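You operate a simulated robot arm through the tools that you are given. There is no shell and no other tool.

You are at the controls of a simulated two-armed robot. One attempt, no reset.

Task
Retape the nipple on the blue stand with three fresh laps.
Fine: wind the old tape off first; swing the tape clear, then stand the nipple in the cream tray. Set down upright: steel nipple.

Only the result counts: the job must be done as asked and must still hold three seconds after the hand-in. Knocking over, shifting, dropping, spilling or breaking anything else fails it.

Robot
Two 7-joint arms with fingered hands on one trunk that stands fixed in place. Base frame: the origin is at the foot of the trunk, x ahead of it, y to its left, z up; the work surface is at about z = 880. Units: mm, degrees, N and s.
The left shoulder is at [60, 177, 950], the right one opposite. Each reaches about 1000 mm from its shoulder. Payload 4 kg a hand.
The tool frame of a hand sits at the grasp point between the pads (the TCP): z along the fingers, y along the line on which they close. The tips reach 37 mm beyond it. The gripper opens to 124 mm; its body begins 43 mm behind the TCP. The gripper is a hand of 3 fingers: y runs from the thumb to the fingers, the wrist lies at [-15, -108, -202] in the tool frame, and closing takes about 1.5 s.
Orientation is told as [roll, pitch, yaw] about the base's x, y, z axes, in that order, counted from this pose: with the fingers straight down and the wrist toward the robot, the tool's x, y and z point along [0, 1, 0], [1, 0, 0] and [0, 0, -1] of the base frame.

Tools
- The arms move only by the tool arm_command. It takes "left_deltas", "right_deltas" or both (then of equal length, played together; a hand with none holds still); each is a list of rows, each a list of 7 numbers: the turn, a rotation vector about the tool's x, y, z in units of 90 degrees (1.0 is 90 degrees), then the shift along the tool's x, y, z in units of 500 mm (1.0 is 500 mm), then the gripper command, from -1 (shut) to 1 (fully open), values between in proportion. In form: [[wx, wy, wz, dx, dy, dz, jaw], ...]. A call has 1 to 20 rows; each row is the pose to reach, as a shift and turn from the pose commanded when the call began, along the tool's axes at that moment. A call with a number of a shift or a turn outside -1 to 1 is refused whole. Each row takes 0.2 s and may step no farther than 50 mm and 8.6 degrees from the row before; otherwise, or with a gripper value out of range, the whole call is refused. Where a pose cannot be reached the arm comes as near as it can. A force on the tool above 40 N (or 10 N above the force at the start of the call, whichever is more), or a blocked arm, ends the call early, and 0.2 s more pass. The fingers move at their own pace (about 72 mm/s each) and stop on an object; they squeeze with about 30 N. The grip force told is the motor's: it shows also when the fingers shut on nothing. Time passes only in rows, and 0.2 s behind the last, so rows that repeat a pose let the fingers close. The reply holds the time, the measured pose of the TCP, the force on the tool along the base axes, the opening and the grip force, in the units named above and with some noise, with the torque about the TCP (base axes, N m) and any sound that the robot's microphone picked up, and new pictures: "views" is both (left out), scene, wrist or none (wrist: the cameras of the hands that moved).
- Cameras (640 x 400 px; columns grow to the right, rows downward): "scene" is now at [54.8, -5.4, 1604.5]; the picture's right is [-0.08, -1.00, 0.00], its down [-0.63, 0.05, -0.77] and it looks along [0.77, -0.06, -0.63] (base axes); focal length 281 px, centre (320, 200). "left" rides on the left gripper at [-64, -76, -137] in its tool frame; the picture's right is [-0.84, -0.26, 0.48], its down [0.48, -0.76, 0.43] and it looks along [0.26, 0.60, 0.76] (tool axes); focal length 256 px, centre (320, 200). "right" rides on the right gripper at [64, -76, -137] in its tool frame; the picture's right is [-0.84, 0.26, -0.48], its down [-0.48, -0.76, 0.43] and it looks along [-0.26, 0.60, 0.76] (tool axes); focal length 256 px, centre (320, 200). There is no depth. A picture from a camera that has moved, and an enlarged one, comes with that camera's place and axes in the base frame and with its lens.
- move_column(by): slides the trunk up (or, below 0, down) by that many mm; the arms and the scene camera ride with it, the base frame stays. It gives what a move gives, with no picture.
- preshape(shape, hand): the hand has 3 fingers and takes this shape, open, in about a second: jaw (thumb against the fingers, like two jaws); tri (thumb and two fingers); tip (a fingertip pinch); poke (one finger out to press); point (the index stretched); flat (the hand flat); cup (the hand cupped); fist (a fist). The gripper value then closes the fingers along that shape, each until it touches; the sizes above hold for jaw. It gives what a move gives, with no picture.
- head_to(pan, tilt): turns the head with the scene camera to pan (to the left, within 86 degrees either way) and tilt (down, from -29 to 69), counted from straight ahead of the robot. It gives what a move gives, and a new picture of the scene camera.
- inspect(camera, box): a new picture of the part [left, top, right, bottom] of that camera's present view, enlarged. The clock stands still meanwhile.
- close_job(): hands the job in; it is judged then, once.

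Nothing tells you positions but the pictures and the camera data. Unless the task says otherwise, let go and move clear before handing in.

The tools are called after ">>>" by a JSON object that holds its "method" and its "body". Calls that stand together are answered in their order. arm_command: Moves the arms, as the interface text tells. Its arguments: {"type":"object","properties":{"left_deltas":{"type":"array","items":{"type":"array","items":{"type":"number"}}},"right_deltas":{"type":"array","items":{"type":"array","items":{"type":"number"}}},"views":{"type":"string","enum":["both","scene","wrist","none"]}},"required":[]} The other tools are called the same way: move_column (by) moves the trunk up or down; preshape (shape, hand) gives the hand a shape; head_to (pan, tilt) turns the head that bears the scene camera; inspect (camera, box) takes an enlarged picture of a part of a camera's view; close_job () hands the job in.

At the start:

```text
time: 0.0
left_eef_pos: [486.4, 320.1, 1360.7]
left_tool_rot: [0.0, 0.0, 0.0]
left_ft_force: [0.6, 1.0, 0.5]
left_ft_torque: [0.03, -0.03, 0.0]
left_width: 123.7
left_grip_force: 0.0
left_shape: jaw
right_eef_pos: [517.4, -51.7, 1326.7]
right_tool_rot: [-0.1, 0.0, 0.0]
right_ft_force: [-0.4, 0.2, 0.6]
right_ft_torque: [-0.04, 0.0, -0.02]
right_width: 123.5
right_grip_force: 0.1
right_shape: jaw
trunk travel left (down, up): [-475.0, 115.0]
head pan, tilt (commanded): [-4.3, 39.2]
```

scene: 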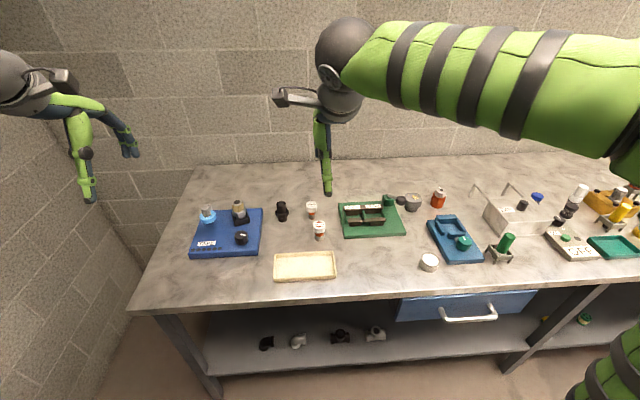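
right: 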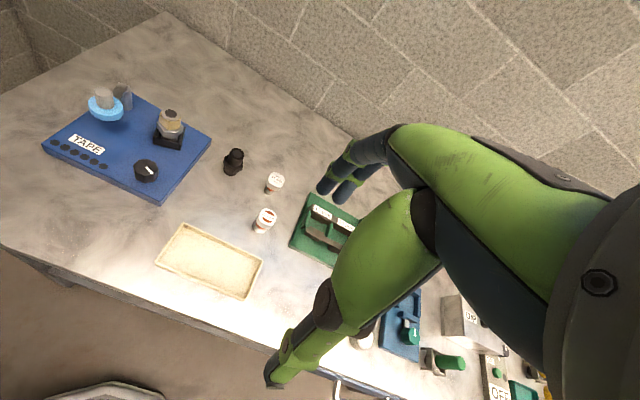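
left: 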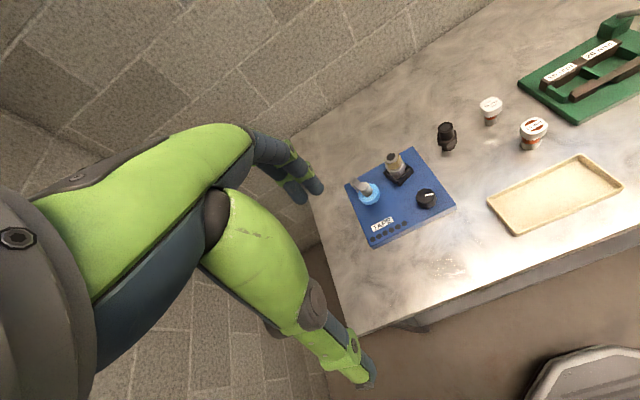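

I see a blue board marked TAPE with a nipple in a holder, a blue tape roll on a post and a dark knob, and the cream tray to its right. I will look closer before moving.

>>> {"method": "inspect", "body": {"camera": "scene", "box": [180, 180, 280, 270]}}

>>> {"method": "inspect", "body": {"camera": "left", "box": [330, 130, 470, 250]}}

>>> {"method": "inspect", "body": {"camera": "right", "box": [30, 70, 220, 210]}}

>>> {"method": "inspect", "body": {"camera": "scene", "box": [260, 180, 420, 290]}}

```text
4.44 times, centred on (230, 225) of scene
camera zoom: at [54.8, -5.4, 1604.5], right [-0.08, -1.0, 0.0], down [-0.63, 0.05, -0.77], along [0.77, -0.06, -0.63], focal length 1247 px, centre (720, 89)
```

zoom: 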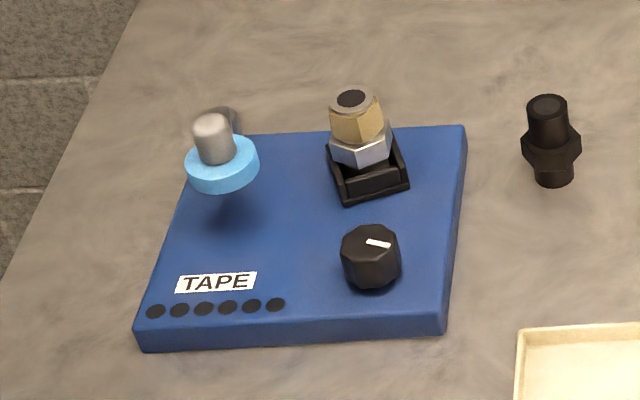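

```text
3.33 times, centred on (400, 190) of left
camera zoom: at [408.4, 256.6, 1496.5], right [-0.26, -0.84, -0.48], down [-0.76, 0.48, -0.43], along [0.6, 0.26, -0.76], focal length 853 px, centre (53, 233)
```

zoom: 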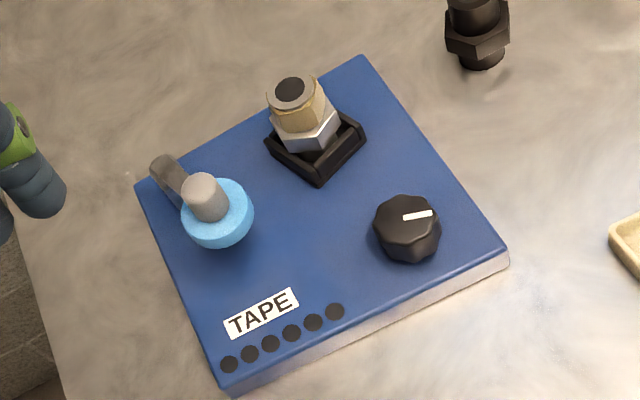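

```text
2.86 times, centred on (125, 140) of right
camera zoom: at [441.8, 13.1, 1462.7], right [0.26, -0.84, 0.48], down [-0.76, -0.48, -0.43], along [0.6, -0.26, -0.76], focal length 731 px, centre (877, 371)
```

zoom: 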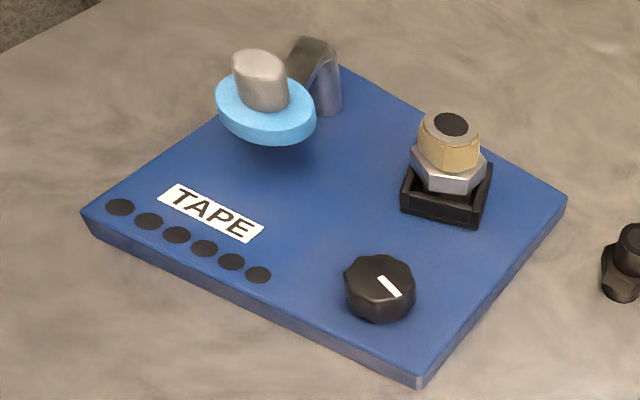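

```text
3.64 times, centred on (340, 235) of scene
camera zoom: at [54.8, -5.4, 1604.5], right [-0.08, -1.0, 0.0], down [-0.63, 0.05, -0.77], along [0.77, -0.06, -0.63], focal length 1020 px, centre (247, 73)
```

zoom: 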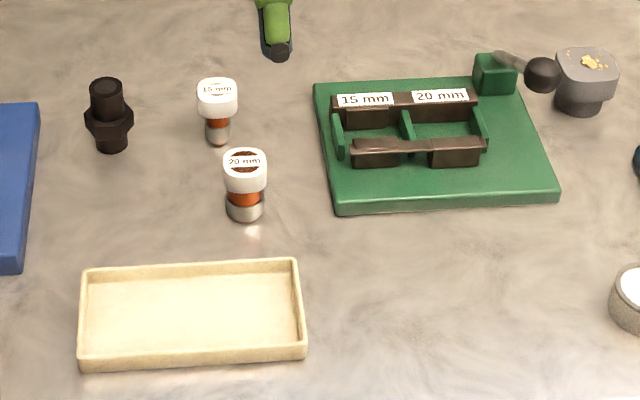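

The board's knob looks to be near (702, 202, 932), and the nipple holder and the swing-arm tape roll are behind it. I'm bringing the left hand in above the board for a closer camera view.

>>> {"method": "arm_command", "body": {"left_deltas": [[0, 0, 0, -0.025, 0.0334, 0.0775, 1], [0, 0, 0, -0.05, 0.0668, 0.155, 1], [0, 0, 0, -0.075, 0.1, 0.2325, 1], [0, 0, 0, -0.1, 0.1335, 0.31, 1], [0, 0, 0, -0.125, 0.167, 0.3875, 1], [0, 0, 0, -0.15, 0.2, 0.465, 1], [0, 0, 0, -0.175, 0.2336, 0.5425, 1], [0, 0, 0, -0.2, 0.267, 0.62, 1], [0, 0, 0, -0.2, 0.267, 0.62, 1]], "views": "both"}}

```text
time: 2.0
left_eef_pos: [619.3, 217.1, 1053.8]
left_tool_rot: [0.0, 0.0, 0.0]
left_ft_force: [-0.5, -0.3, -1.5]
left_ft_torque: [0.0, 0.0, 0.04]
left_width: 123.7
left_grip_force: 0.0
left_shape: jaw
right_eef_pos: [517.2, -50.3, 1327.0]
right_tool_rot: [0.0, 0.0, 0.0]
right_ft_force: [0.7, -1.2, -0.2]
right_ft_torque: [-0.03, 0.0, 0.0]
right_width: 123.6
right_grip_force: 0.0
right_shape: jaw
trunk travel left (down, up): [-475.0, 115.0]
head pan, tilt (commanded): [-4.3, 39.2]
camera scene: at [54.4, -5.2, 1604.6], right [-0.08, -1.0, 0.0], down [-0.63, 0.05, -0.77], along [0.77, -0.06, -0.63], focal length 281 px, centre (320, 200)
camera left: at [541.7, 154.5, 1188.4], right [-0.26, -0.84, -0.48], down [-0.76, 0.48, -0.43], along [0.6, 0.25, -0.76], focal length 256 px, centre (320, 200)
```

scene: 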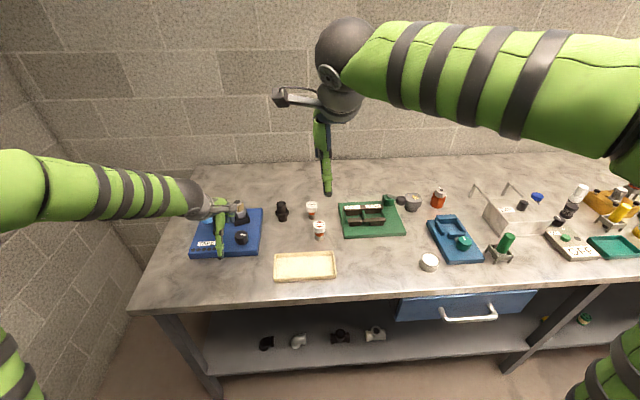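
left: 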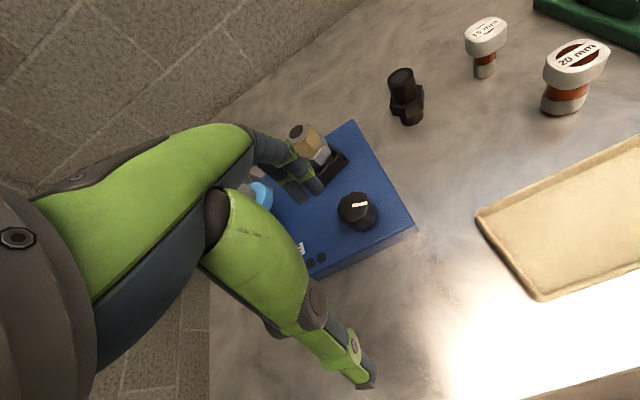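

The hand hides part of the board in its own camera, but knob and nipple are visible. I'll zoom in to fix the positions of knob, nipple and swing arm.

>>> {"method": "inspect", "body": {"camera": "left", "box": [230, 105, 430, 280]}}

>>> {"method": "inspect", "body": {"camera": "right", "box": [80, 70, 220, 210]}}

```text
2.29 times, centred on (330, 192) of left
camera zoom: at [541.7, 154.5, 1188.4], right [-0.26, -0.84, -0.48], down [-0.76, 0.48, -0.43], along [0.6, 0.25, -0.76], focal length 585 px, centre (297, 217)
```

zoom: 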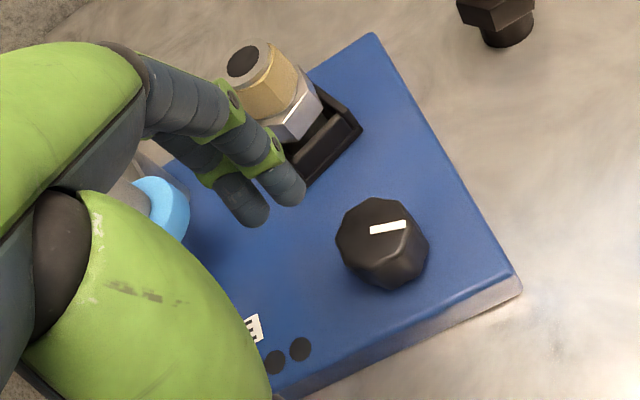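

```text
2.86 times, centred on (150, 140) of right
camera zoom: at [441.3, 13.4, 1462.8], right [0.26, -0.84, 0.48], down [-0.76, -0.48, -0.43], along [0.6, -0.26, -0.76], focal length 731 px, centre (806, 371)
```

zoom: 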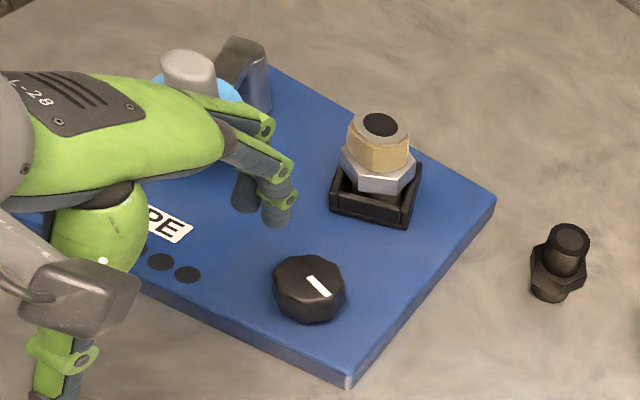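

The nipple (old tan tape on its top thread) is near (814, 222), with its top at about z 990. The tape roll is near (755, 308) on an arm pivoted near (838, 334). I'll look closely at the nipple for a loose tape end.

>>> {"method": "inspect", "body": {"camera": "right", "box": [145, 95, 195, 150]}}

>>> {"method": "inspect", "body": {"camera": "left", "box": [285, 115, 345, 175]}}

>>> {"method": "inspect", "body": {"camera": "scene", "box": [222, 192, 262, 248]}}

```text
7.27 times, centred on (170, 122) of right
camera zoom: at [441.3, 13.4, 1462.8], right [0.26, -0.84, 0.48], down [-0.76, -0.48, -0.43], along [0.6, -0.26, -0.76], focal length 1862 px, centre (1411, 764)
```

zoom: 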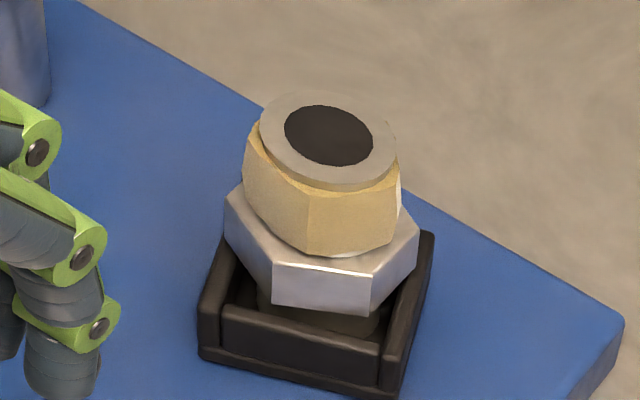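

```text
6.67 times, centred on (315, 145) of left
camera zoom: at [541.7, 154.5, 1188.4], right [-0.26, -0.84, -0.48], down [-0.76, 0.48, -0.43], along [0.6, 0.25, -0.76], focal length 1707 px, centre (353, 567)
```

zoom: 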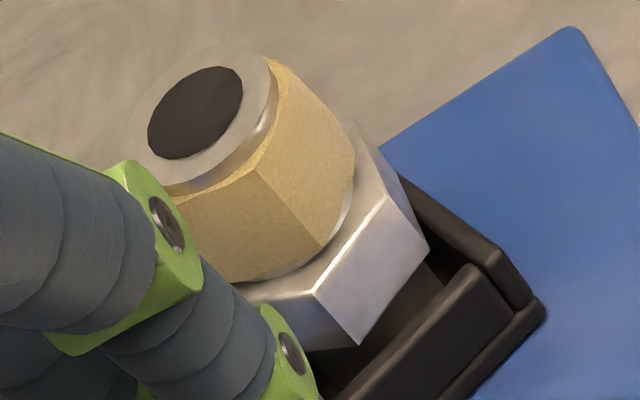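

```text
7.14 times, centred on (242, 220) of scene
camera zoom: at [54.4, -5.2, 1604.6], right [-0.08, -1.0, 0.0], down [-0.63, 0.05, -0.77], along [0.77, -0.06, -0.63], focal length 2005 px, centre (877, 57)
```

zoom: 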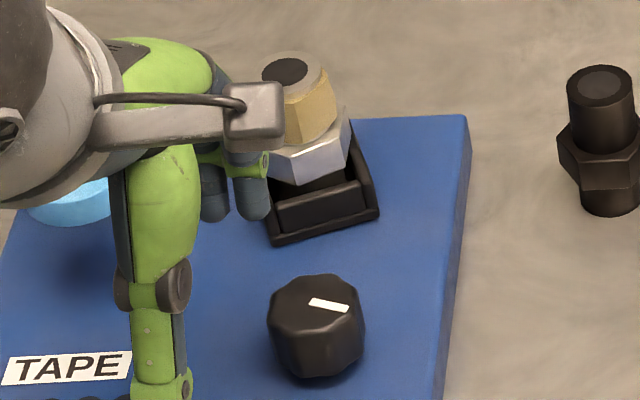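

No loose end is visible, so I'll find the winding direction by trying the knob. I'm narrowing the left hand and moving it to just above the knob to check the alignment.

>>> {"method": "arm_command", "body": {"left_deltas": [[0, 0, 0, 0, 0, 0, 0.25], [0, 0, 0, 0, 0, 0, 0.25], [0, 0, 0, 0, 0, 0, 0.25], [0, 0, 0, -0.0115, 0.058, 0.03, 0.25], [0, 0, 0, -0.023, 0.117, 0.06, 0.25], [0, 0, 0, -0.034, 0.176, 0.09, 0.25], [0, 0, 0, -0.034, 0.176, 0.09, 0.25]], "views": "both"}}

```text
time: 3.6
left_eef_pos: [706.5, 202.0, 1006.9]
left_tool_rot: [0.0, 0.0, -0.1]
left_ft_force: [-0.2, -0.5, 0.0]
left_ft_torque: [-0.02, 0.0, 0.01]
left_width: 77.8
left_grip_force: 0.0
left_shape: jaw
right_eef_pos: [517.1, -51.4, 1325.9]
right_tool_rot: [0.0, 0.0, 0.1]
right_ft_force: [-0.2, -0.8, 0.5]
right_ft_torque: [-0.02, 0.02, -0.02]
right_width: 123.6
right_grip_force: 0.2
right_shape: jaw
trunk travel left (down, up): [-475.0, 115.0]
head pan, tilt (commanded): [-4.3, 39.2]
camera scene: at [54.4, -5.3, 1604.6], right [-0.08, -1.0, 0.0], down [-0.63, 0.05, -0.77], along [0.77, -0.06, -0.63], focal length 281 px, centre (320, 200)
camera left: at [630.1, 138.6, 1143.2], right [-0.26, -0.84, -0.48], down [-0.76, 0.48, -0.44], along [0.6, 0.26, -0.76], focal length 256 px, centre (320, 200)
```

scene: 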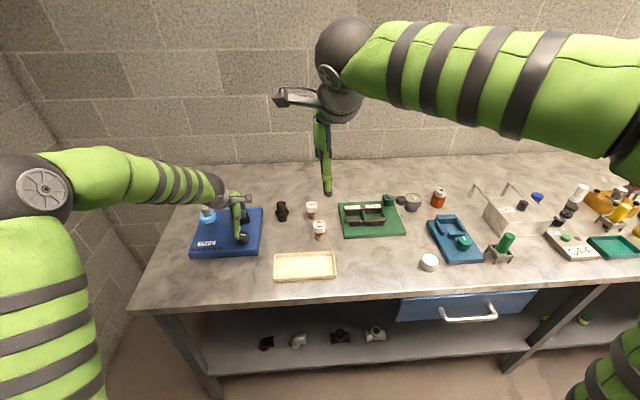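
left: 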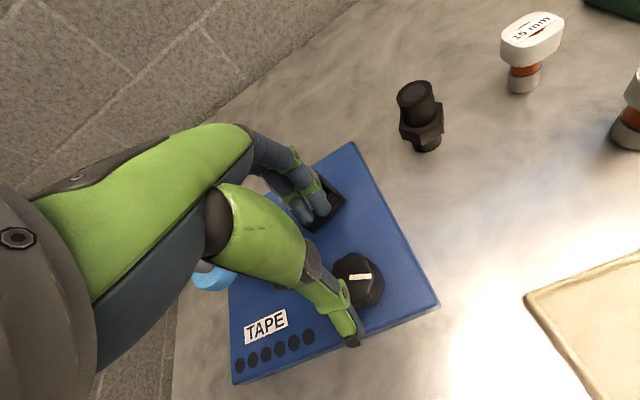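

The hand is above the knob area, and I'll check its alignment from the left and right cameras.

>>> {"method": "inspect", "body": {"camera": "left", "box": [260, 160, 440, 380]}}

>>> {"method": "inspect", "body": {"camera": "right", "box": [80, 70, 220, 210]}}

>>> {"method": "inspect", "body": {"camera": "scene", "box": [190, 180, 280, 260]}}

```text
1.82 times, centred on (350, 270) of left
camera zoom: at [630.1, 138.6, 1143.2], right [-0.26, -0.84, -0.48], down [-0.76, 0.48, -0.44], along [0.6, 0.26, -0.76], focal length 465 px, centre (266, 73)
```

zoom: 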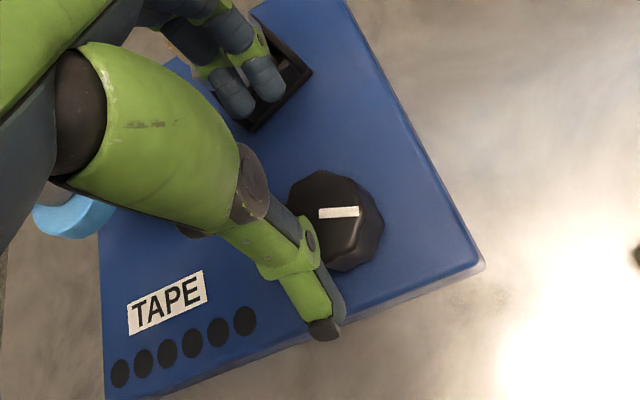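

```text
2.86 times, centred on (150, 140) of right
camera zoom: at [441.3, 13.2, 1462.8], right [0.26, -0.84, 0.48], down [-0.76, -0.48, -0.43], along [0.6, -0.26, -0.76], focal length 731 px, centre (806, 371)
```

zoom: 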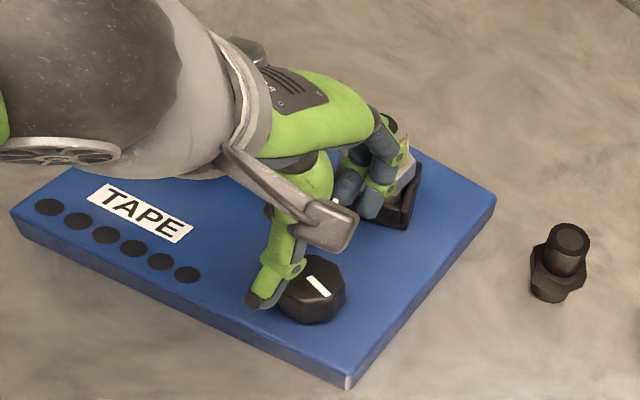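

```text
5.00 times, centred on (235, 220) of scene
camera zoom: at [54.4, -5.3, 1604.6], right [-0.08, -1.0, 0.0], down [-0.63, 0.05, -0.77], along [0.77, -0.06, -0.63], focal length 1403 px, centre (745, 100)
```

zoom: 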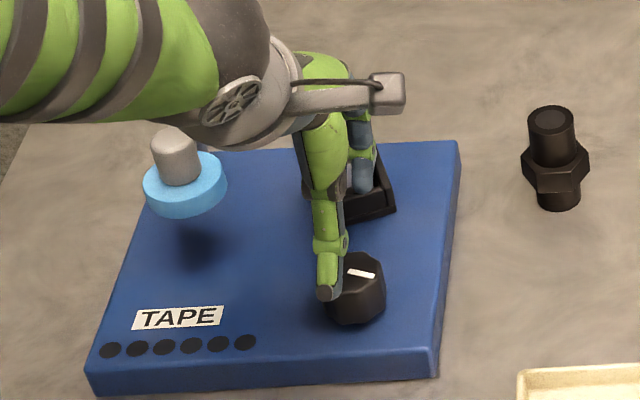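

The knob centre comes out at about (706, 201), with its top near z 938, and the TCP is right over it. I'm lowering to z≈947 and closing on the knob.

>>> {"method": "arm_command", "body": {"left_deltas": [[0, 0, 0, 0, 0, 0.04, 0.25], [0, 0, 0, 0, 0, 0.08, 0.25], [0, 0, 0, 0, 0, 0.118, 0.25], [0, 0, 0, 0, 0, 0.118, 0.25], [0, 0, 0, 0, 0, 0.118, -1], [0, 0, 0, 0, 0, 0.118, -1], [0, 0, 0, 0, 0, 0.118, -1], [0, 0, 0, 0, 0, 0.118, -1]], "views": "scene"}}

>>> {"method": "inspect", "body": {"camera": "left", "box": [220, 160, 440, 380]}}

>>> {"method": "inspect", "body": {"camera": "right", "box": [100, 90, 200, 190]}}

```text
time: 5.0
left_eef_pos: [701.2, 201.4, 947.7]
left_tool_rot: [0.2, 0.3, 0.0]
left_ft_force: [-36.8, 1.5, 18.8]
left_ft_torque: [-0.01, 0.21, -0.06]
left_width: 68.5
left_grip_force: 29.3
left_shape: jaw
right_eef_pos: [512.7, -50.2, 1327.9]
right_tool_rot: [0.0, -0.1, 0.0]
right_ft_force: [-0.7, -0.5, 0.0]
right_ft_torque: [-0.01, 0.01, -0.03]
right_width: 123.9
right_grip_force: 0.0
right_shape: jaw
trunk travel left (down, up): [-475.0, 115.0]
head pan, tilt (commanded): [-4.3, 39.2]
stopped in row 7 (left hand): the force on the tool passed its limit at 44 N (the readings are from after the stop); the commanded pose is now the measured one
camera scene: at [49.0, -5.8, 1604.9], right [-0.07, -1.0, 0.0], down [-0.63, 0.05, -0.78], along [0.77, -0.06, -0.63], focal length 281 px, centre (320, 200)
```

scene: 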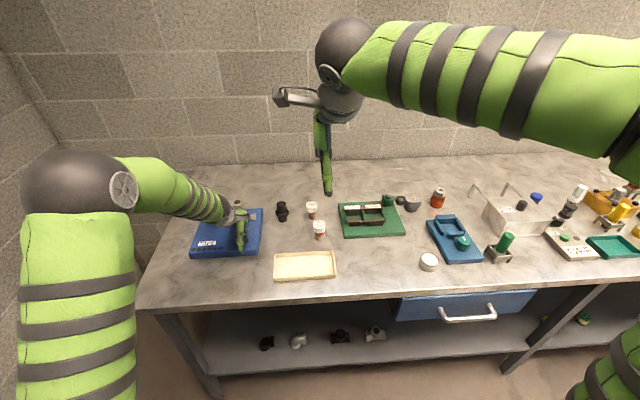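

```text
1.82 times, centred on (330, 270) of left
camera zoom: at [624.8, 137.5, 1082.9], right [-0.26, -0.84, -0.48], down [-0.76, 0.48, -0.43], along [0.59, 0.26, -0.76], focal length 465 px, centre (302, 73)
```

zoom: 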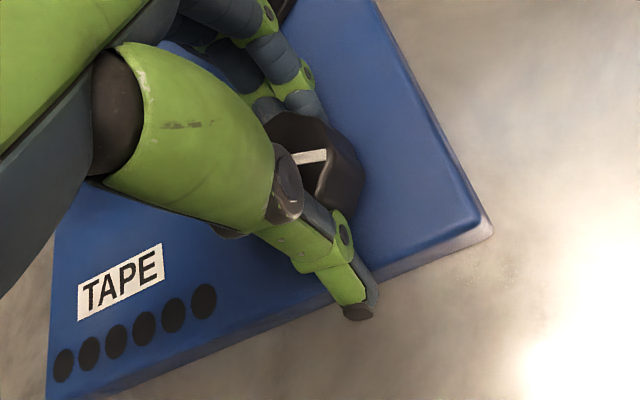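

```text
4.00 times, centred on (150, 140) of right
camera zoom: at [437.0, 12.7, 1464.5], right [0.26, -0.84, 0.48], down [-0.76, -0.48, -0.44], along [0.6, -0.25, -0.76], focal length 1024 px, centre (1000, 440)
```

zoom: 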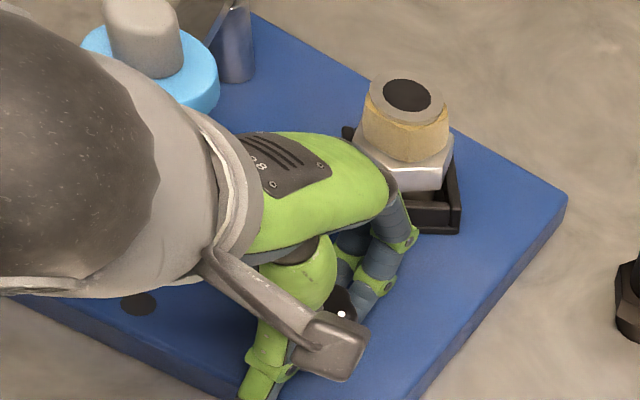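

The tool stopped on a force: something pressed the hand back toward the robot by about 37 N as it closed. I'll look closely at the contact before going on.

>>> {"method": "inspect", "body": {"camera": "left", "box": [290, 180, 380, 300]}}

>>> {"method": "inspect", "body": {"camera": "right", "box": [155, 130, 205, 180]}}

>>> {"method": "inspect", "body": {"camera": "scene", "box": [215, 195, 275, 260]}}

```text
3.33 times, centred on (335, 240) of left
camera zoom: at [624.8, 137.5, 1082.9], right [-0.26, -0.84, -0.48], down [-0.76, 0.48, -0.43], along [0.59, 0.26, -0.76], focal length 853 px, centre (270, 67)
```

zoom: 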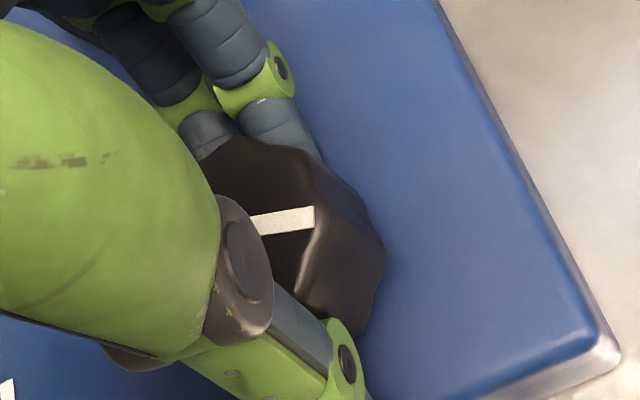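

```text
8.00 times, centred on (180, 155) of right
camera zoom: at [437.0, 12.7, 1464.5], right [0.26, -0.84, 0.48], down [-0.76, -0.48, -0.44], along [0.6, -0.25, -0.76], focal length 2048 px, centre (1440, 560)
```

zoom: 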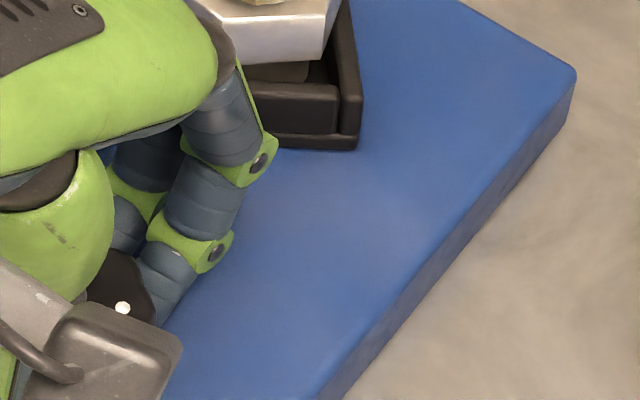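

```text
6.15 times, centred on (245, 228) of scene
camera zoom: at [49.0, -5.8, 1604.9], right [-0.07, -1.0, 0.0], down [-0.63, 0.05, -0.78], along [0.77, -0.06, -0.63], focal length 1727 px, centre (782, 31)
```

zoom: 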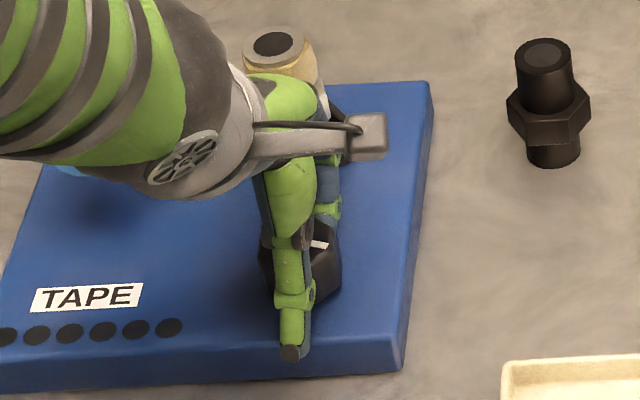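

The cause of the push isn't clear from here. I'll reopen slightly in place and see how the force and pose settle.

>>> {"method": "arm_command", "body": {"left_deltas": [[0, 0, 0, 0, 0, 0, 0.25], [0, 0, 0, 0, 0, 0, 0.25]], "views": "none"}}

```text
time: 5.6
left_eef_pos: [706.5, 200.7, 947.7]
left_tool_rot: [-0.1, 0.0, 0.0]
left_ft_force: [-11.8, 1.0, 16.5]
left_ft_torque: [-0.09, -0.26, -0.08]
left_width: 78.9
left_grip_force: 0.2
left_shape: jaw
right_eef_pos: [516.8, -52.3, 1326.4]
right_tool_rot: [0.0, -0.1, -0.1]
right_ft_force: [0.1, 0.8, -0.2]
right_ft_torque: [0.01, 0.0, -0.01]
right_width: 123.5
right_grip_force: 0.1
right_shape: jaw
trunk travel left (down, up): [-475.0, 115.0]
head pan, tilt (commanded): [-4.3, 39.2]
```

With the fingers open there is still an upward and backward force on the fingertip side. The torque puts it about 37 mm below the TCP, so the tips are pressing on the board. I'll rise 10 mm and try the grip again.

>>> {"method": "arm_command", "body": {"left_deltas": [[0, 0, 0, 0, 0, -0.01, 0.25], [0, 0, 0, 0, 0, -0.02, 0.25], [0, 0, 0, 0, 0, -0.02, 0.25]], "views": "none"}}

```text
time: 6.4
left_eef_pos: [705.8, 201.9, 953.3]
left_tool_rot: [0.1, 0.3, 0.1]
left_ft_force: [-6.9, 0.1, -2.1]
left_ft_torque: [0.03, -0.02, -0.04]
left_width: 80.8
left_grip_force: 0.0
left_shape: jaw
right_eef_pos: [518.6, -51.5, 1325.5]
right_tool_rot: [0.0, 0.0, 0.1]
right_ft_force: [0.0, 1.0, -0.3]
right_ft_torque: [-0.03, 0.02, 0.03]
right_width: 123.7
right_grip_force: 0.0
right_shape: jaw
trunk travel left (down, up): [-475.0, 115.0]
head pan, tilt (commanded): [-4.3, 39.2]
```

>>> {"method": "arm_command", "body": {"left_deltas": [[0, 0, 0, 0, 0, -0.006, 0.25], [0, 0, 0, 0, 0, -0.008, 0.25], [0, 0, 0, 0, 0, -0.008, 0.25]], "views": "wrist"}}

>>> {"method": "inspect", "body": {"camera": "scene", "box": [215, 195, 275, 260]}}

>>> {"method": "inspect", "body": {"camera": "right", "box": [155, 130, 205, 180]}}

```text
time: 7.2
left_eef_pos: [706.2, 202.1, 957.7]
left_tool_rot: [0.3, 0.3, 0.0]
left_ft_force: [-3.5, 1.1, -0.5]
left_ft_torque: [0.03, 0.0, 0.02]
left_width: 80.3
left_grip_force: 0.1
left_shape: jaw
right_eef_pos: [516.9, -49.9, 1324.3]
right_tool_rot: [0.0, -0.1, 0.1]
right_ft_force: [-1.1, 1.1, -0.3]
right_ft_torque: [0.0, -0.02, 0.01]
right_width: 123.7
right_grip_force: 0.1
right_shape: jaw
trunk travel left (down, up): [-475.0, 115.0]
head pan, tilt (commanded): [-4.3, 39.2]
camera left: at [629.3, 138.3, 1094.3], right [-0.26, -0.84, -0.48], down [-0.76, 0.48, -0.43], along [0.59, 0.26, -0.76], focal length 256 px, centre (320, 200)
```

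left: 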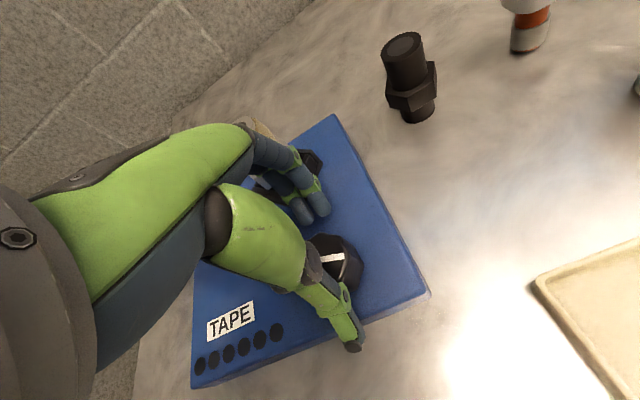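

```text
6.15 times, centred on (245, 228) of scene
camera zoom: at [54.6, -5.4, 1604.5], right [-0.08, -1.0, 0.0], down [-0.63, 0.05, -0.77], along [0.77, -0.06, -0.63], focal length 1727 px, centre (782, 31)
```

zoom: 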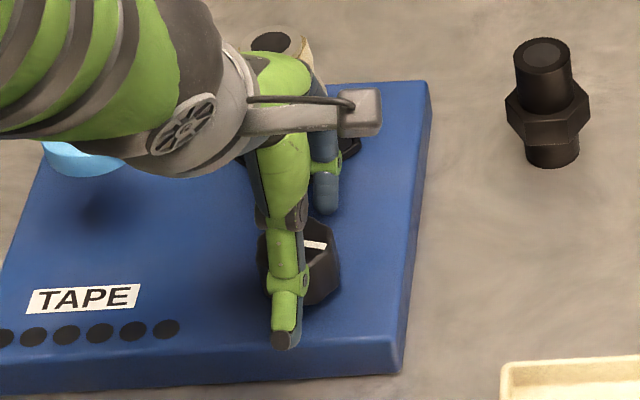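

```text
8.00 times, centred on (180, 155) of right
camera zoom: at [441.5, 13.1, 1462.8], right [0.26, -0.84, 0.48], down [-0.76, -0.48, -0.43], along [0.6, -0.25, -0.76], focal length 2048 px, centre (1440, 560)
```

zoom: 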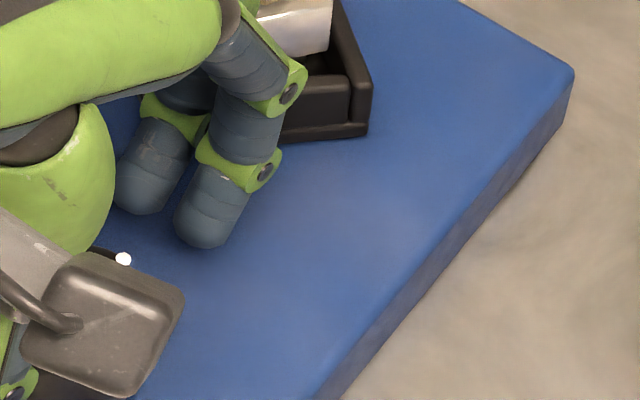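

The knob pointer hasn't moved and the residual force is nearly gone at z≈958. I'll close on the knob again from this height.

>>> {"method": "arm_command", "body": {"left_deltas": [[0, 0, 0, 0, 0, 0, -0.1], [0, 0, 0, 0, 0, 0, -0.2], [0, 0, 0, 0, 0, 0, -0.4], [0, 0, 0, 0, 0, 0, -1], [0, 0, 0, 0, 0, 0, -1], [0, 0, 0, 0, 0, 0, -1]], "views": "wrist"}}

>>> {"method": "inspect", "body": {"camera": "scene", "box": [215, 195, 275, 260]}}

>>> {"method": "inspect", "body": {"camera": "left", "box": [260, 180, 380, 300]}}

```text
time: 8.6
left_eef_pos: [705.8, 201.9, 959.5]
left_tool_rot: [0.0, 0.3, 0.0]
left_ft_force: [-2.7, -0.9, 3.7]
left_ft_torque: [0.02, -0.43, -0.02]
left_width: 56.3
left_grip_force: 30.6
left_shape: jaw
right_eef_pos: [517.1, -50.0, 1325.9]
right_tool_rot: [0.1, 0.1, 0.0]
right_ft_force: [0.7, 0.5, -1.0]
right_ft_torque: [0.0, 0.02, 0.02]
right_width: 123.6
right_grip_force: 0.1
right_shape: jaw
trunk travel left (down, up): [-475.0, 115.0]
head pan, tilt (commanded): [-4.3, 39.2]
camera left: at [629.4, 138.1, 1095.0], right [-0.26, -0.84, -0.48], down [-0.76, 0.48, -0.43], along [0.59, 0.26, -0.76], focal length 256 px, centre (320, 200)
```

left: 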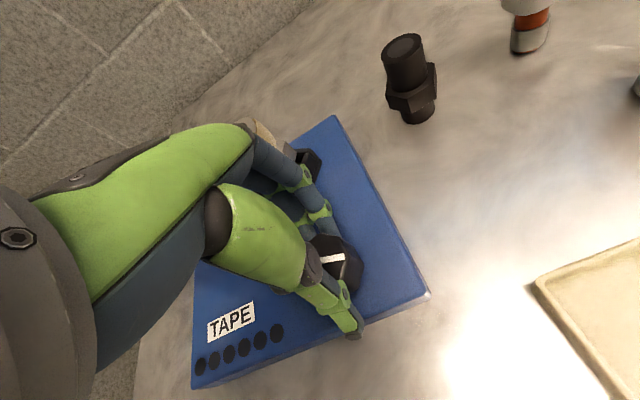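

```text
6.15 times, centred on (245, 228) of scene
camera zoom: at [54.3, -5.5, 1604.6], right [-0.08, -1.0, 0.0], down [-0.63, 0.05, -0.77], along [0.77, -0.06, -0.63], focal length 1727 px, centre (782, 31)
```

zoom: 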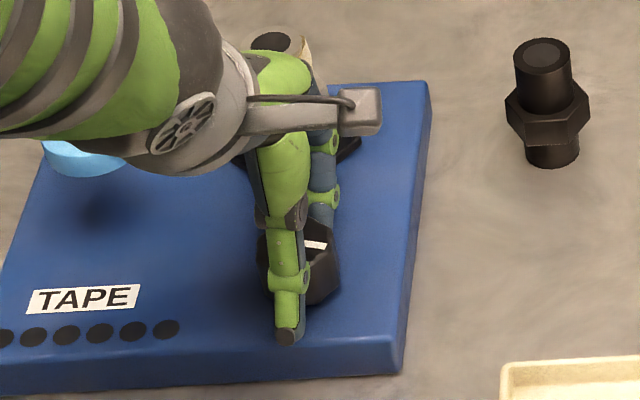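

```text
3.33 times, centred on (320, 240) of left
camera zoom: at [629.4, 138.1, 1095.0], right [-0.26, -0.84, -0.48], down [-0.76, 0.48, -0.43], along [0.59, 0.26, -0.76], focal length 853 px, centre (320, 67)
```

zoom: 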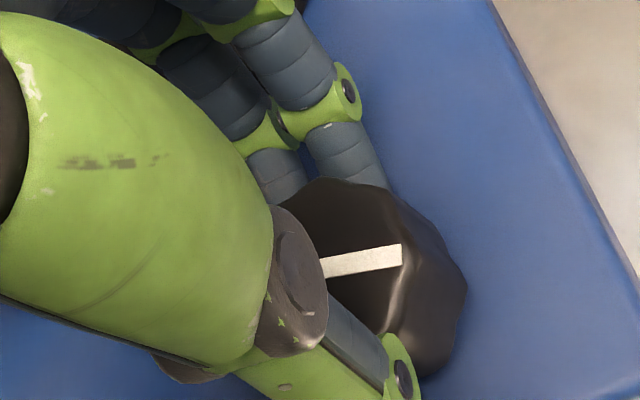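

The grip is good: 56 mm wide, 30 N and a balanced net force. I'll test-turn the knob 30° counter-clockwise (seen from above) and watch the nipple and lamps.

>>> {"method": "arm_command", "body": {"left_deltas": [[0, 0, -0.08, 0, 0, 0, -1], [0, 0, -0.16, 0, 0, 0, -1], [0, 0, -0.24, 0, 0, 0, -1], [0, 0, -0.333, 0, 0, 0, -1], [0, 0, -0.333, 0, 0, 0, -1]], "views": "wrist"}}

>>> {"method": "inspect", "body": {"camera": "scene", "box": [190, 190, 280, 260]}}

>>> {"method": "inspect", "body": {"camera": "right", "box": [80, 70, 220, 210]}}

```text
time: 9.8
left_eef_pos: [704.6, 202.5, 957.9]
left_tool_rot: [0.3, 0.1, 30.1]
left_ft_force: [-7.7, 7.5, 9.0]
left_ft_torque: [0.36, -0.28, -0.04]
left_width: 56.7
left_grip_force: 30.0
left_shape: jaw
right_eef_pos: [516.2, -50.3, 1326.5]
right_tool_rot: [0.0, -0.1, -0.1]
right_ft_force: [0.4, -0.5, 0.7]
right_ft_torque: [0.0, -0.03, -0.02]
right_width: 123.5
right_grip_force: 0.0
right_shape: jaw
trunk travel left (down, up): [-475.0, 115.0]
head pan, tilt (commanded): [-4.3, 39.2]
camera left: at [670.9, 109.8, 1094.5], right [0.2, -0.85, -0.49], down [-0.9, 0.04, -0.43], along [0.38, 0.52, -0.76], focal length 256 px, centre (320, 200)
```

left: 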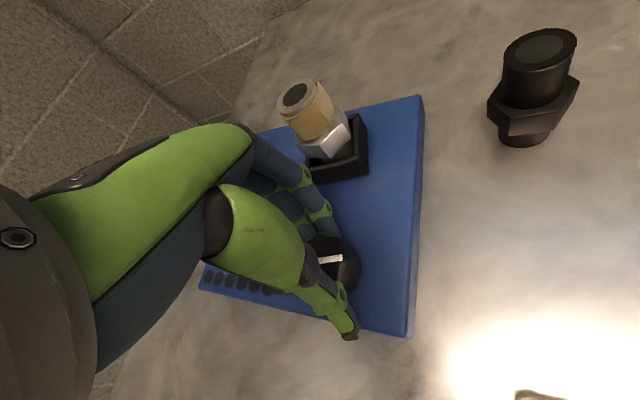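

```text
5.71 times, centred on (235, 225) of scene
camera zoom: at [53.3, -4.9, 1604.6], right [-0.07, -1.0, 0.0], down [-0.63, 0.05, -0.78], along [0.77, -0.06, -0.63], focal length 1604 px, centre (806, 57)
```

zoom: 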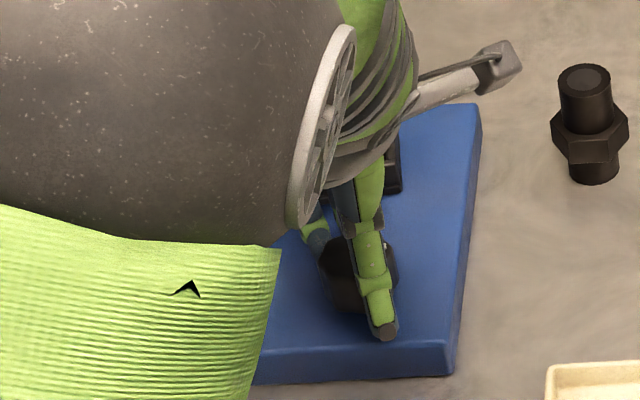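

```text
2.86 times, centred on (150, 140) of right
camera zoom: at [440.3, 13.7, 1463.2], right [0.26, -0.84, 0.48], down [-0.76, -0.48, -0.44], along [0.6, -0.25, -0.76], focal length 731 px, centre (806, 371)
```

zoom: 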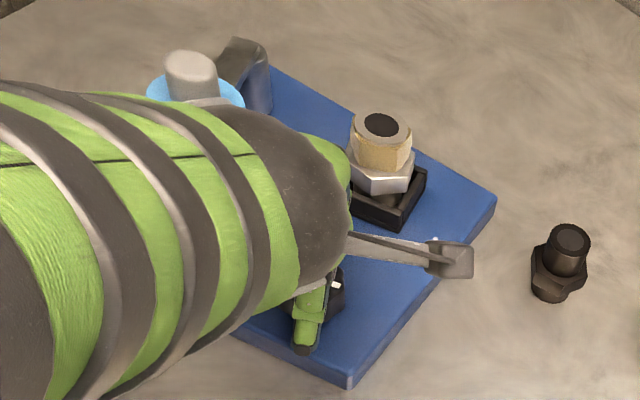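

The socket and nipple turned with the knob. I'll zoom in to see what the tape did.

>>> {"method": "inspect", "body": {"camera": "right", "box": [140, 95, 195, 150]}}

>>> {"method": "inspect", "body": {"camera": "left", "box": [260, 70, 380, 190]}}

>>> {"method": "inspect", "body": {"camera": "left", "box": [190, 220, 370, 350]}}

```text
7.27 times, centred on (168, 122) of right
camera zoom: at [440.3, 13.7, 1463.2], right [0.26, -0.84, 0.48], down [-0.76, -0.48, -0.44], along [0.6, -0.25, -0.76], focal length 1862 px, centre (1429, 764)
```

zoom: 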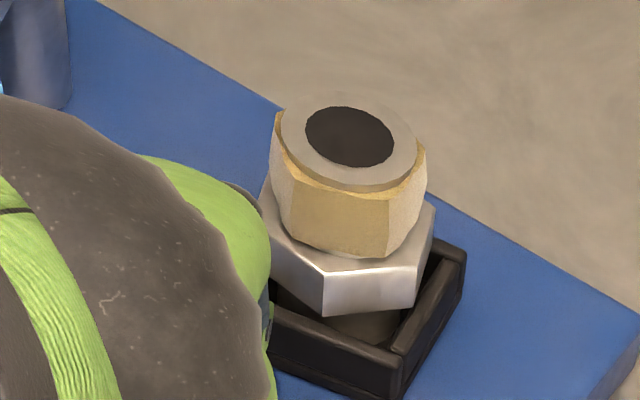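

```text
3.33 times, centred on (320, 130) of left
camera zoom: at [670.9, 109.8, 1094.5], right [0.2, -0.85, -0.49], down [-0.9, 0.04, -0.43], along [0.38, 0.52, -0.76], focal length 853 px, centre (320, 433)
```

zoom: 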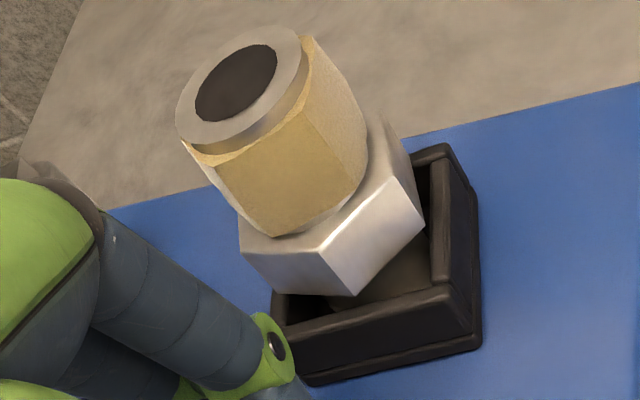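

```text
3.08 times, centred on (280, 285) of left
camera zoom: at [670.9, 109.8, 1094.5], right [0.2, -0.85, -0.49], down [-0.9, 0.04, -0.43], along [0.38, 0.52, -0.76], focal length 788 px, centre (443, -62)
```

zoom: 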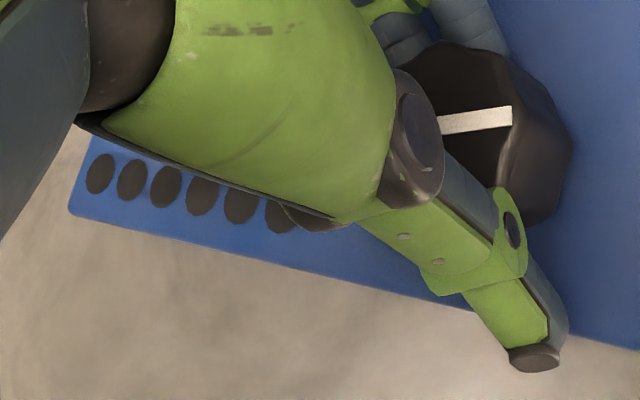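

The turntable follows the knob one-to-one, but any change in the tape isn't clear yet. I'll keep turning counter-clockwise by another 60°.

>>> {"method": "arm_command", "body": {"left_deltas": [[0, 0, -0.083, 0, 0, 0, -1], [0, 0, -0.167, 0, 0, 0, -1], [0, 0, -0.25, 0, 0, 0, -1], [0, 0, -0.333, 0, 0, 0, -1], [0, 0, -0.417, 0, 0, 0, -1], [0, 0, -0.5, 0, 0, 0, -1], [0, 0, -0.583, 0, 0, 0, -1], [0, 0, -0.667, 0, 0, 0, -1], [0, 0, -0.667, 0, 0, 0, -1]], "views": "both"}}

>>> {"method": "inspect", "body": {"camera": "right", "box": [80, 70, 220, 210]}}

>>> {"method": "inspect", "body": {"camera": "right", "box": [140, 95, 195, 150]}}

```text
time: 11.8
left_eef_pos: [702.7, 201.5, 959.4]
left_tool_rot: [0.5, -0.2, 90.1]
left_ft_force: [-23.9, 11.2, 2.8]
left_ft_torque: [0.87, 0.49, -0.09]
left_width: 58.4
left_grip_force: 30.0
left_shape: jaw
right_eef_pos: [516.4, -49.8, 1327.0]
right_tool_rot: [0.0, -0.2, 0.0]
right_ft_force: [0.0, 0.1, -0.1]
right_ft_torque: [0.01, -0.05, -0.01]
right_width: 123.9
right_grip_force: 0.0
right_shape: jaw
trunk travel left (down, up): [-475.0, 115.0]
head pan, tilt (commanded): [-4.3, 39.2]
camera scene: at [52.1, -4.5, 1604.6], right [-0.08, -1.0, 0.0], down [-0.63, 0.05, -0.78], along [0.77, -0.06, -0.63], focal length 281 px, centre (320, 200)
camera left: at [766.8, 126.5, 1094.5], right [0.84, -0.25, -0.49], down [-0.48, -0.76, -0.43], along [-0.26, 0.6, -0.76], focal length 256 px, centre (320, 200)
```

scene: 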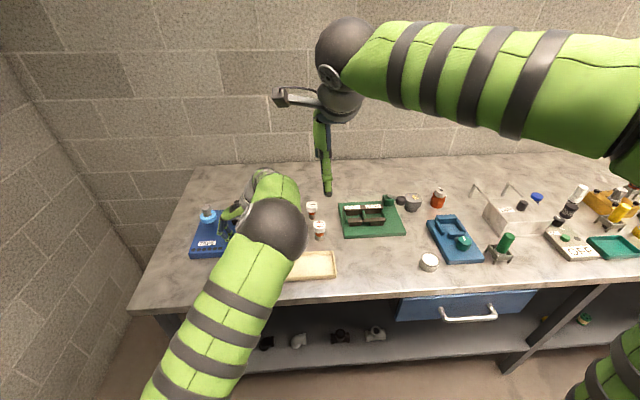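
left: 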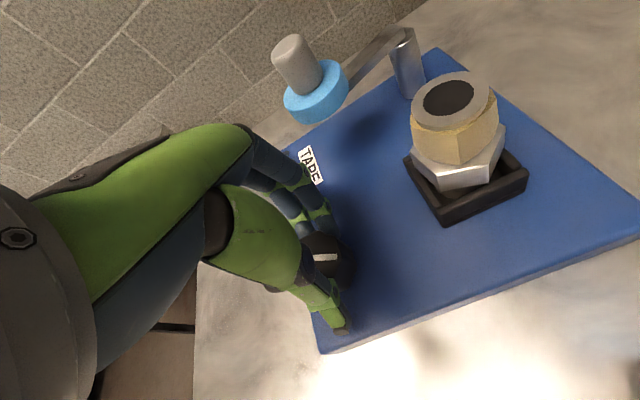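

```text
2.86 times, centred on (150, 140) of right
camera zoom: at [439.3, 14.0, 1463.4], right [0.26, -0.84, 0.48], down [-0.76, -0.48, -0.44], along [0.6, -0.26, -0.76], focal length 731 px, centre (806, 371)
```

zoom: 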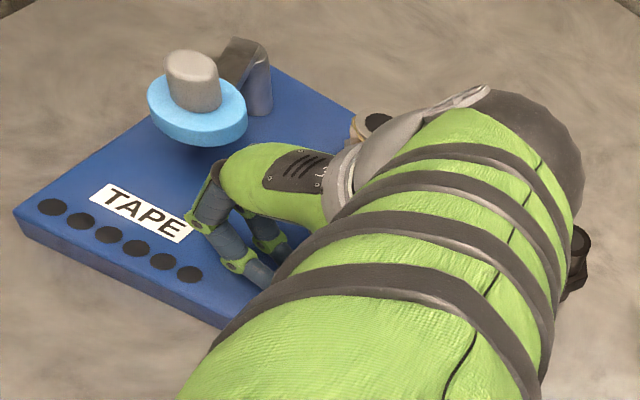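

```text
7.27 times, centred on (168, 122) of right
camera zoom: at [439.3, 14.0, 1463.4], right [0.26, -0.84, 0.48], down [-0.76, -0.48, -0.44], along [0.6, -0.26, -0.76], focal length 1862 px, centre (1429, 764)
```

zoom: 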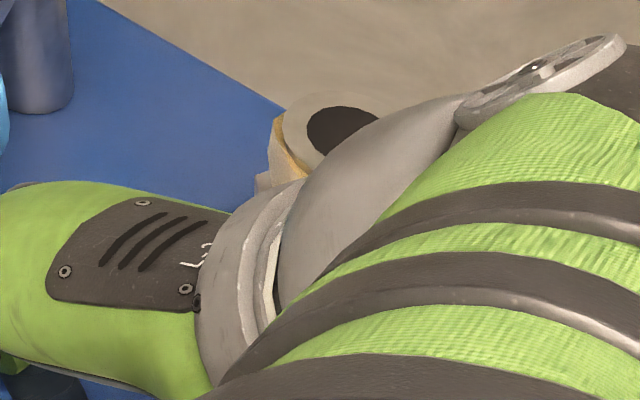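

Side force is building at 90° of turn, which suggests the knob axis is nearer (702, 201). I'll look at the tape in the left camera, which now has a clear view.

>>> {"method": "inspect", "body": {"camera": "left", "box": [390, 55, 540, 235]}}

>>> {"method": "inspect", "body": {"camera": "left", "box": [260, 20, 440, 190]}}

```text
2.22 times, centred on (465, 145) of left
camera zoom: at [766.8, 126.5, 1094.5], right [0.84, -0.25, -0.49], down [-0.48, -0.76, -0.43], along [-0.26, 0.6, -0.76], focal length 569 px, centre (-2, 322)
```

zoom: 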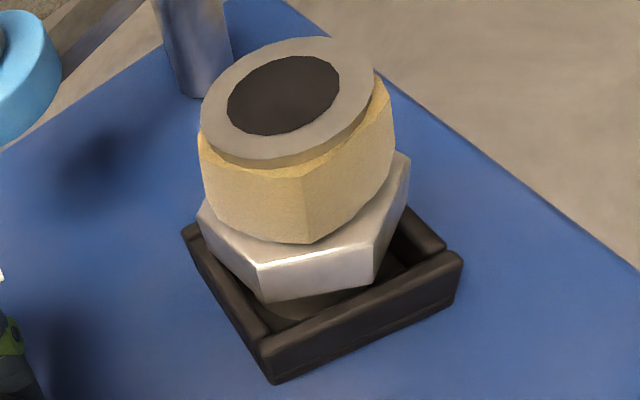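

```text
2.35 times, centred on (350, 105) of left
camera zoom: at [766.8, 126.5, 1094.5], right [0.84, -0.25, -0.49], down [-0.48, -0.76, -0.43], along [-0.26, 0.6, -0.76], focal length 602 px, centre (249, 424)
```

zoom: 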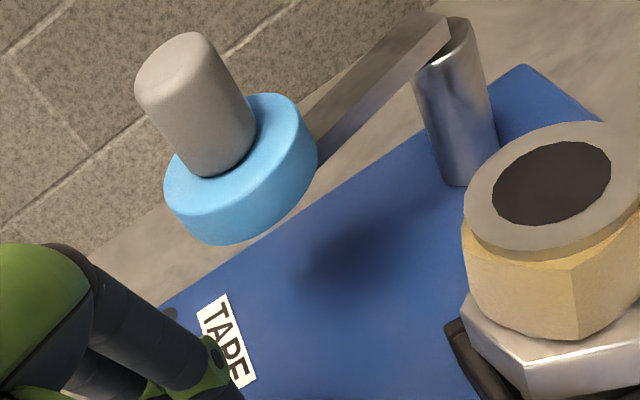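

Tape, roll and turntable are all visible, and the turntable runs 1:1. I'll open slightly, recentre on (702.5, 201), rotate back and regrip for the next stroke.

>>> {"method": "arm_command", "body": {"left_deltas": [[0, 0, 0, 0, 0, 0, 0.15], [0, 0, 0, 0.006, -0.001, 0, 0.15], [0, 0, 0.0944, 0.006, -0.001, 0, 0.15], [0, 0, 0.1889, 0.006, -0.001, 0, 0.15], [0, 0, 0.2833, 0.006, -0.001, 0, 0.15], [0, 0, 0.3778, 0.006, -0.001, 0, 0.15], [0, 0, 0.4722, 0.006, -0.001, 0, 0.15], [0, 0, 0.5667, 0.006, -0.001, 0, 0.15], [0, 0, 0.6611, 0.006, -0.001, 0, 0.15], [0, 0, 0.7556, 0.006, -0.001, 0, 0.15], [0, 0, 0.85, 0.006, -0.001, 0, 0.15], [0, 0, 0.9444, 0.006, -0.001, 0, 0.15], [0, 0, 0.9444, 0.006, -0.001, 0, 0.15]], "views": "wrist"}}

>>> {"method": "inspect", "body": {"camera": "left", "box": [260, 180, 380, 300]}}

>>> {"method": "inspect", "body": {"camera": "right", "box": [100, 80, 220, 200]}}

```text
time: 14.6
left_eef_pos: [702.2, 200.6, 957.3]
left_tool_rot: [0.2, 0.3, 4.8]
left_ft_force: [-2.1, -1.9, 0.6]
left_ft_torque: [-0.02, 0.02, 0.05]
left_width: 72.9
left_grip_force: 0.1
left_shape: jaw
right_eef_pos: [516.3, -50.9, 1326.5]
right_tool_rot: [0.0, -0.1, 0.1]
right_ft_force: [-0.6, 0.1, -0.5]
right_ft_torque: [0.01, -0.01, 0.02]
right_width: 123.6
right_grip_force: 0.0
right_shape: jaw
trunk travel left (down, up): [-475.0, 115.0]
head pan, tilt (commanded): [-4.3, 39.2]
camera left: at [631.7, 131.0, 1094.2], right [-0.19, -0.86, -0.48], down [-0.8, 0.42, -0.43], along [0.57, 0.31, -0.76], focal length 256 px, centre (320, 200)
```

left: 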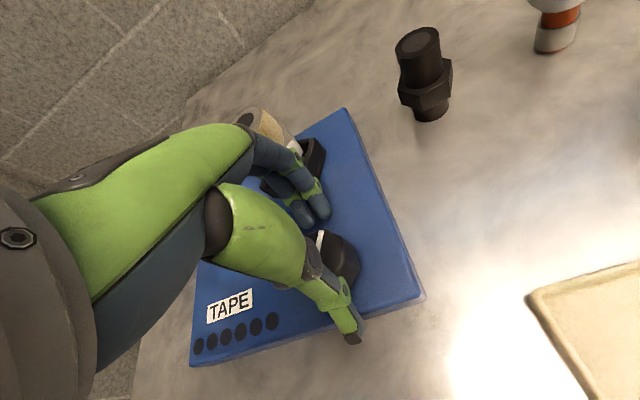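

```text
3.33 times, centred on (320, 240) of left
camera zoom: at [631.7, 131.0, 1094.2], right [-0.19, -0.86, -0.48], down [-0.8, 0.42, -0.43], along [0.57, 0.31, -0.76], focal length 853 px, centre (320, 67)
```

zoom: 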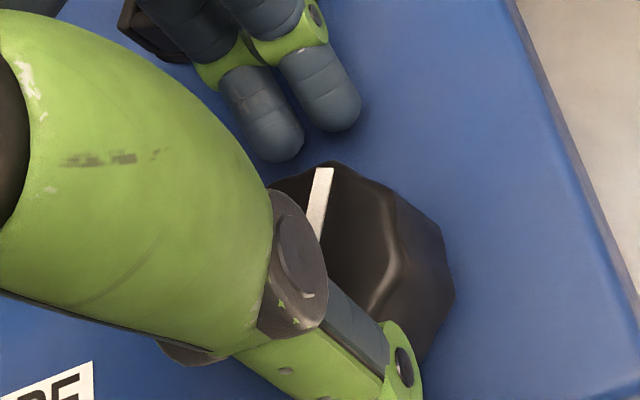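

```text
3.33 times, centred on (160, 140) of right
camera zoom: at [441.6, 12.7, 1462.8], right [0.26, -0.84, 0.48], down [-0.76, -0.48, -0.43], along [0.6, -0.25, -0.76], focal length 853 px, centre (853, 400)
```

zoom: 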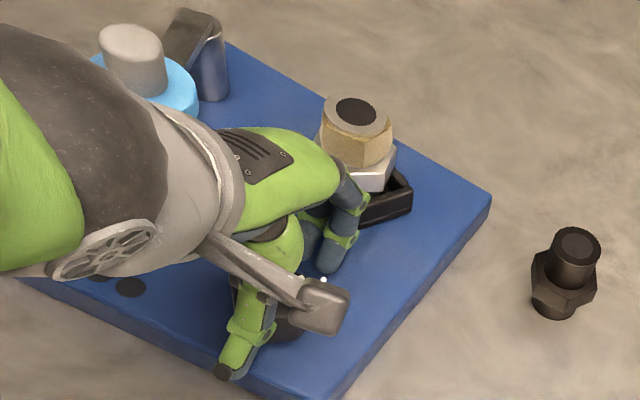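

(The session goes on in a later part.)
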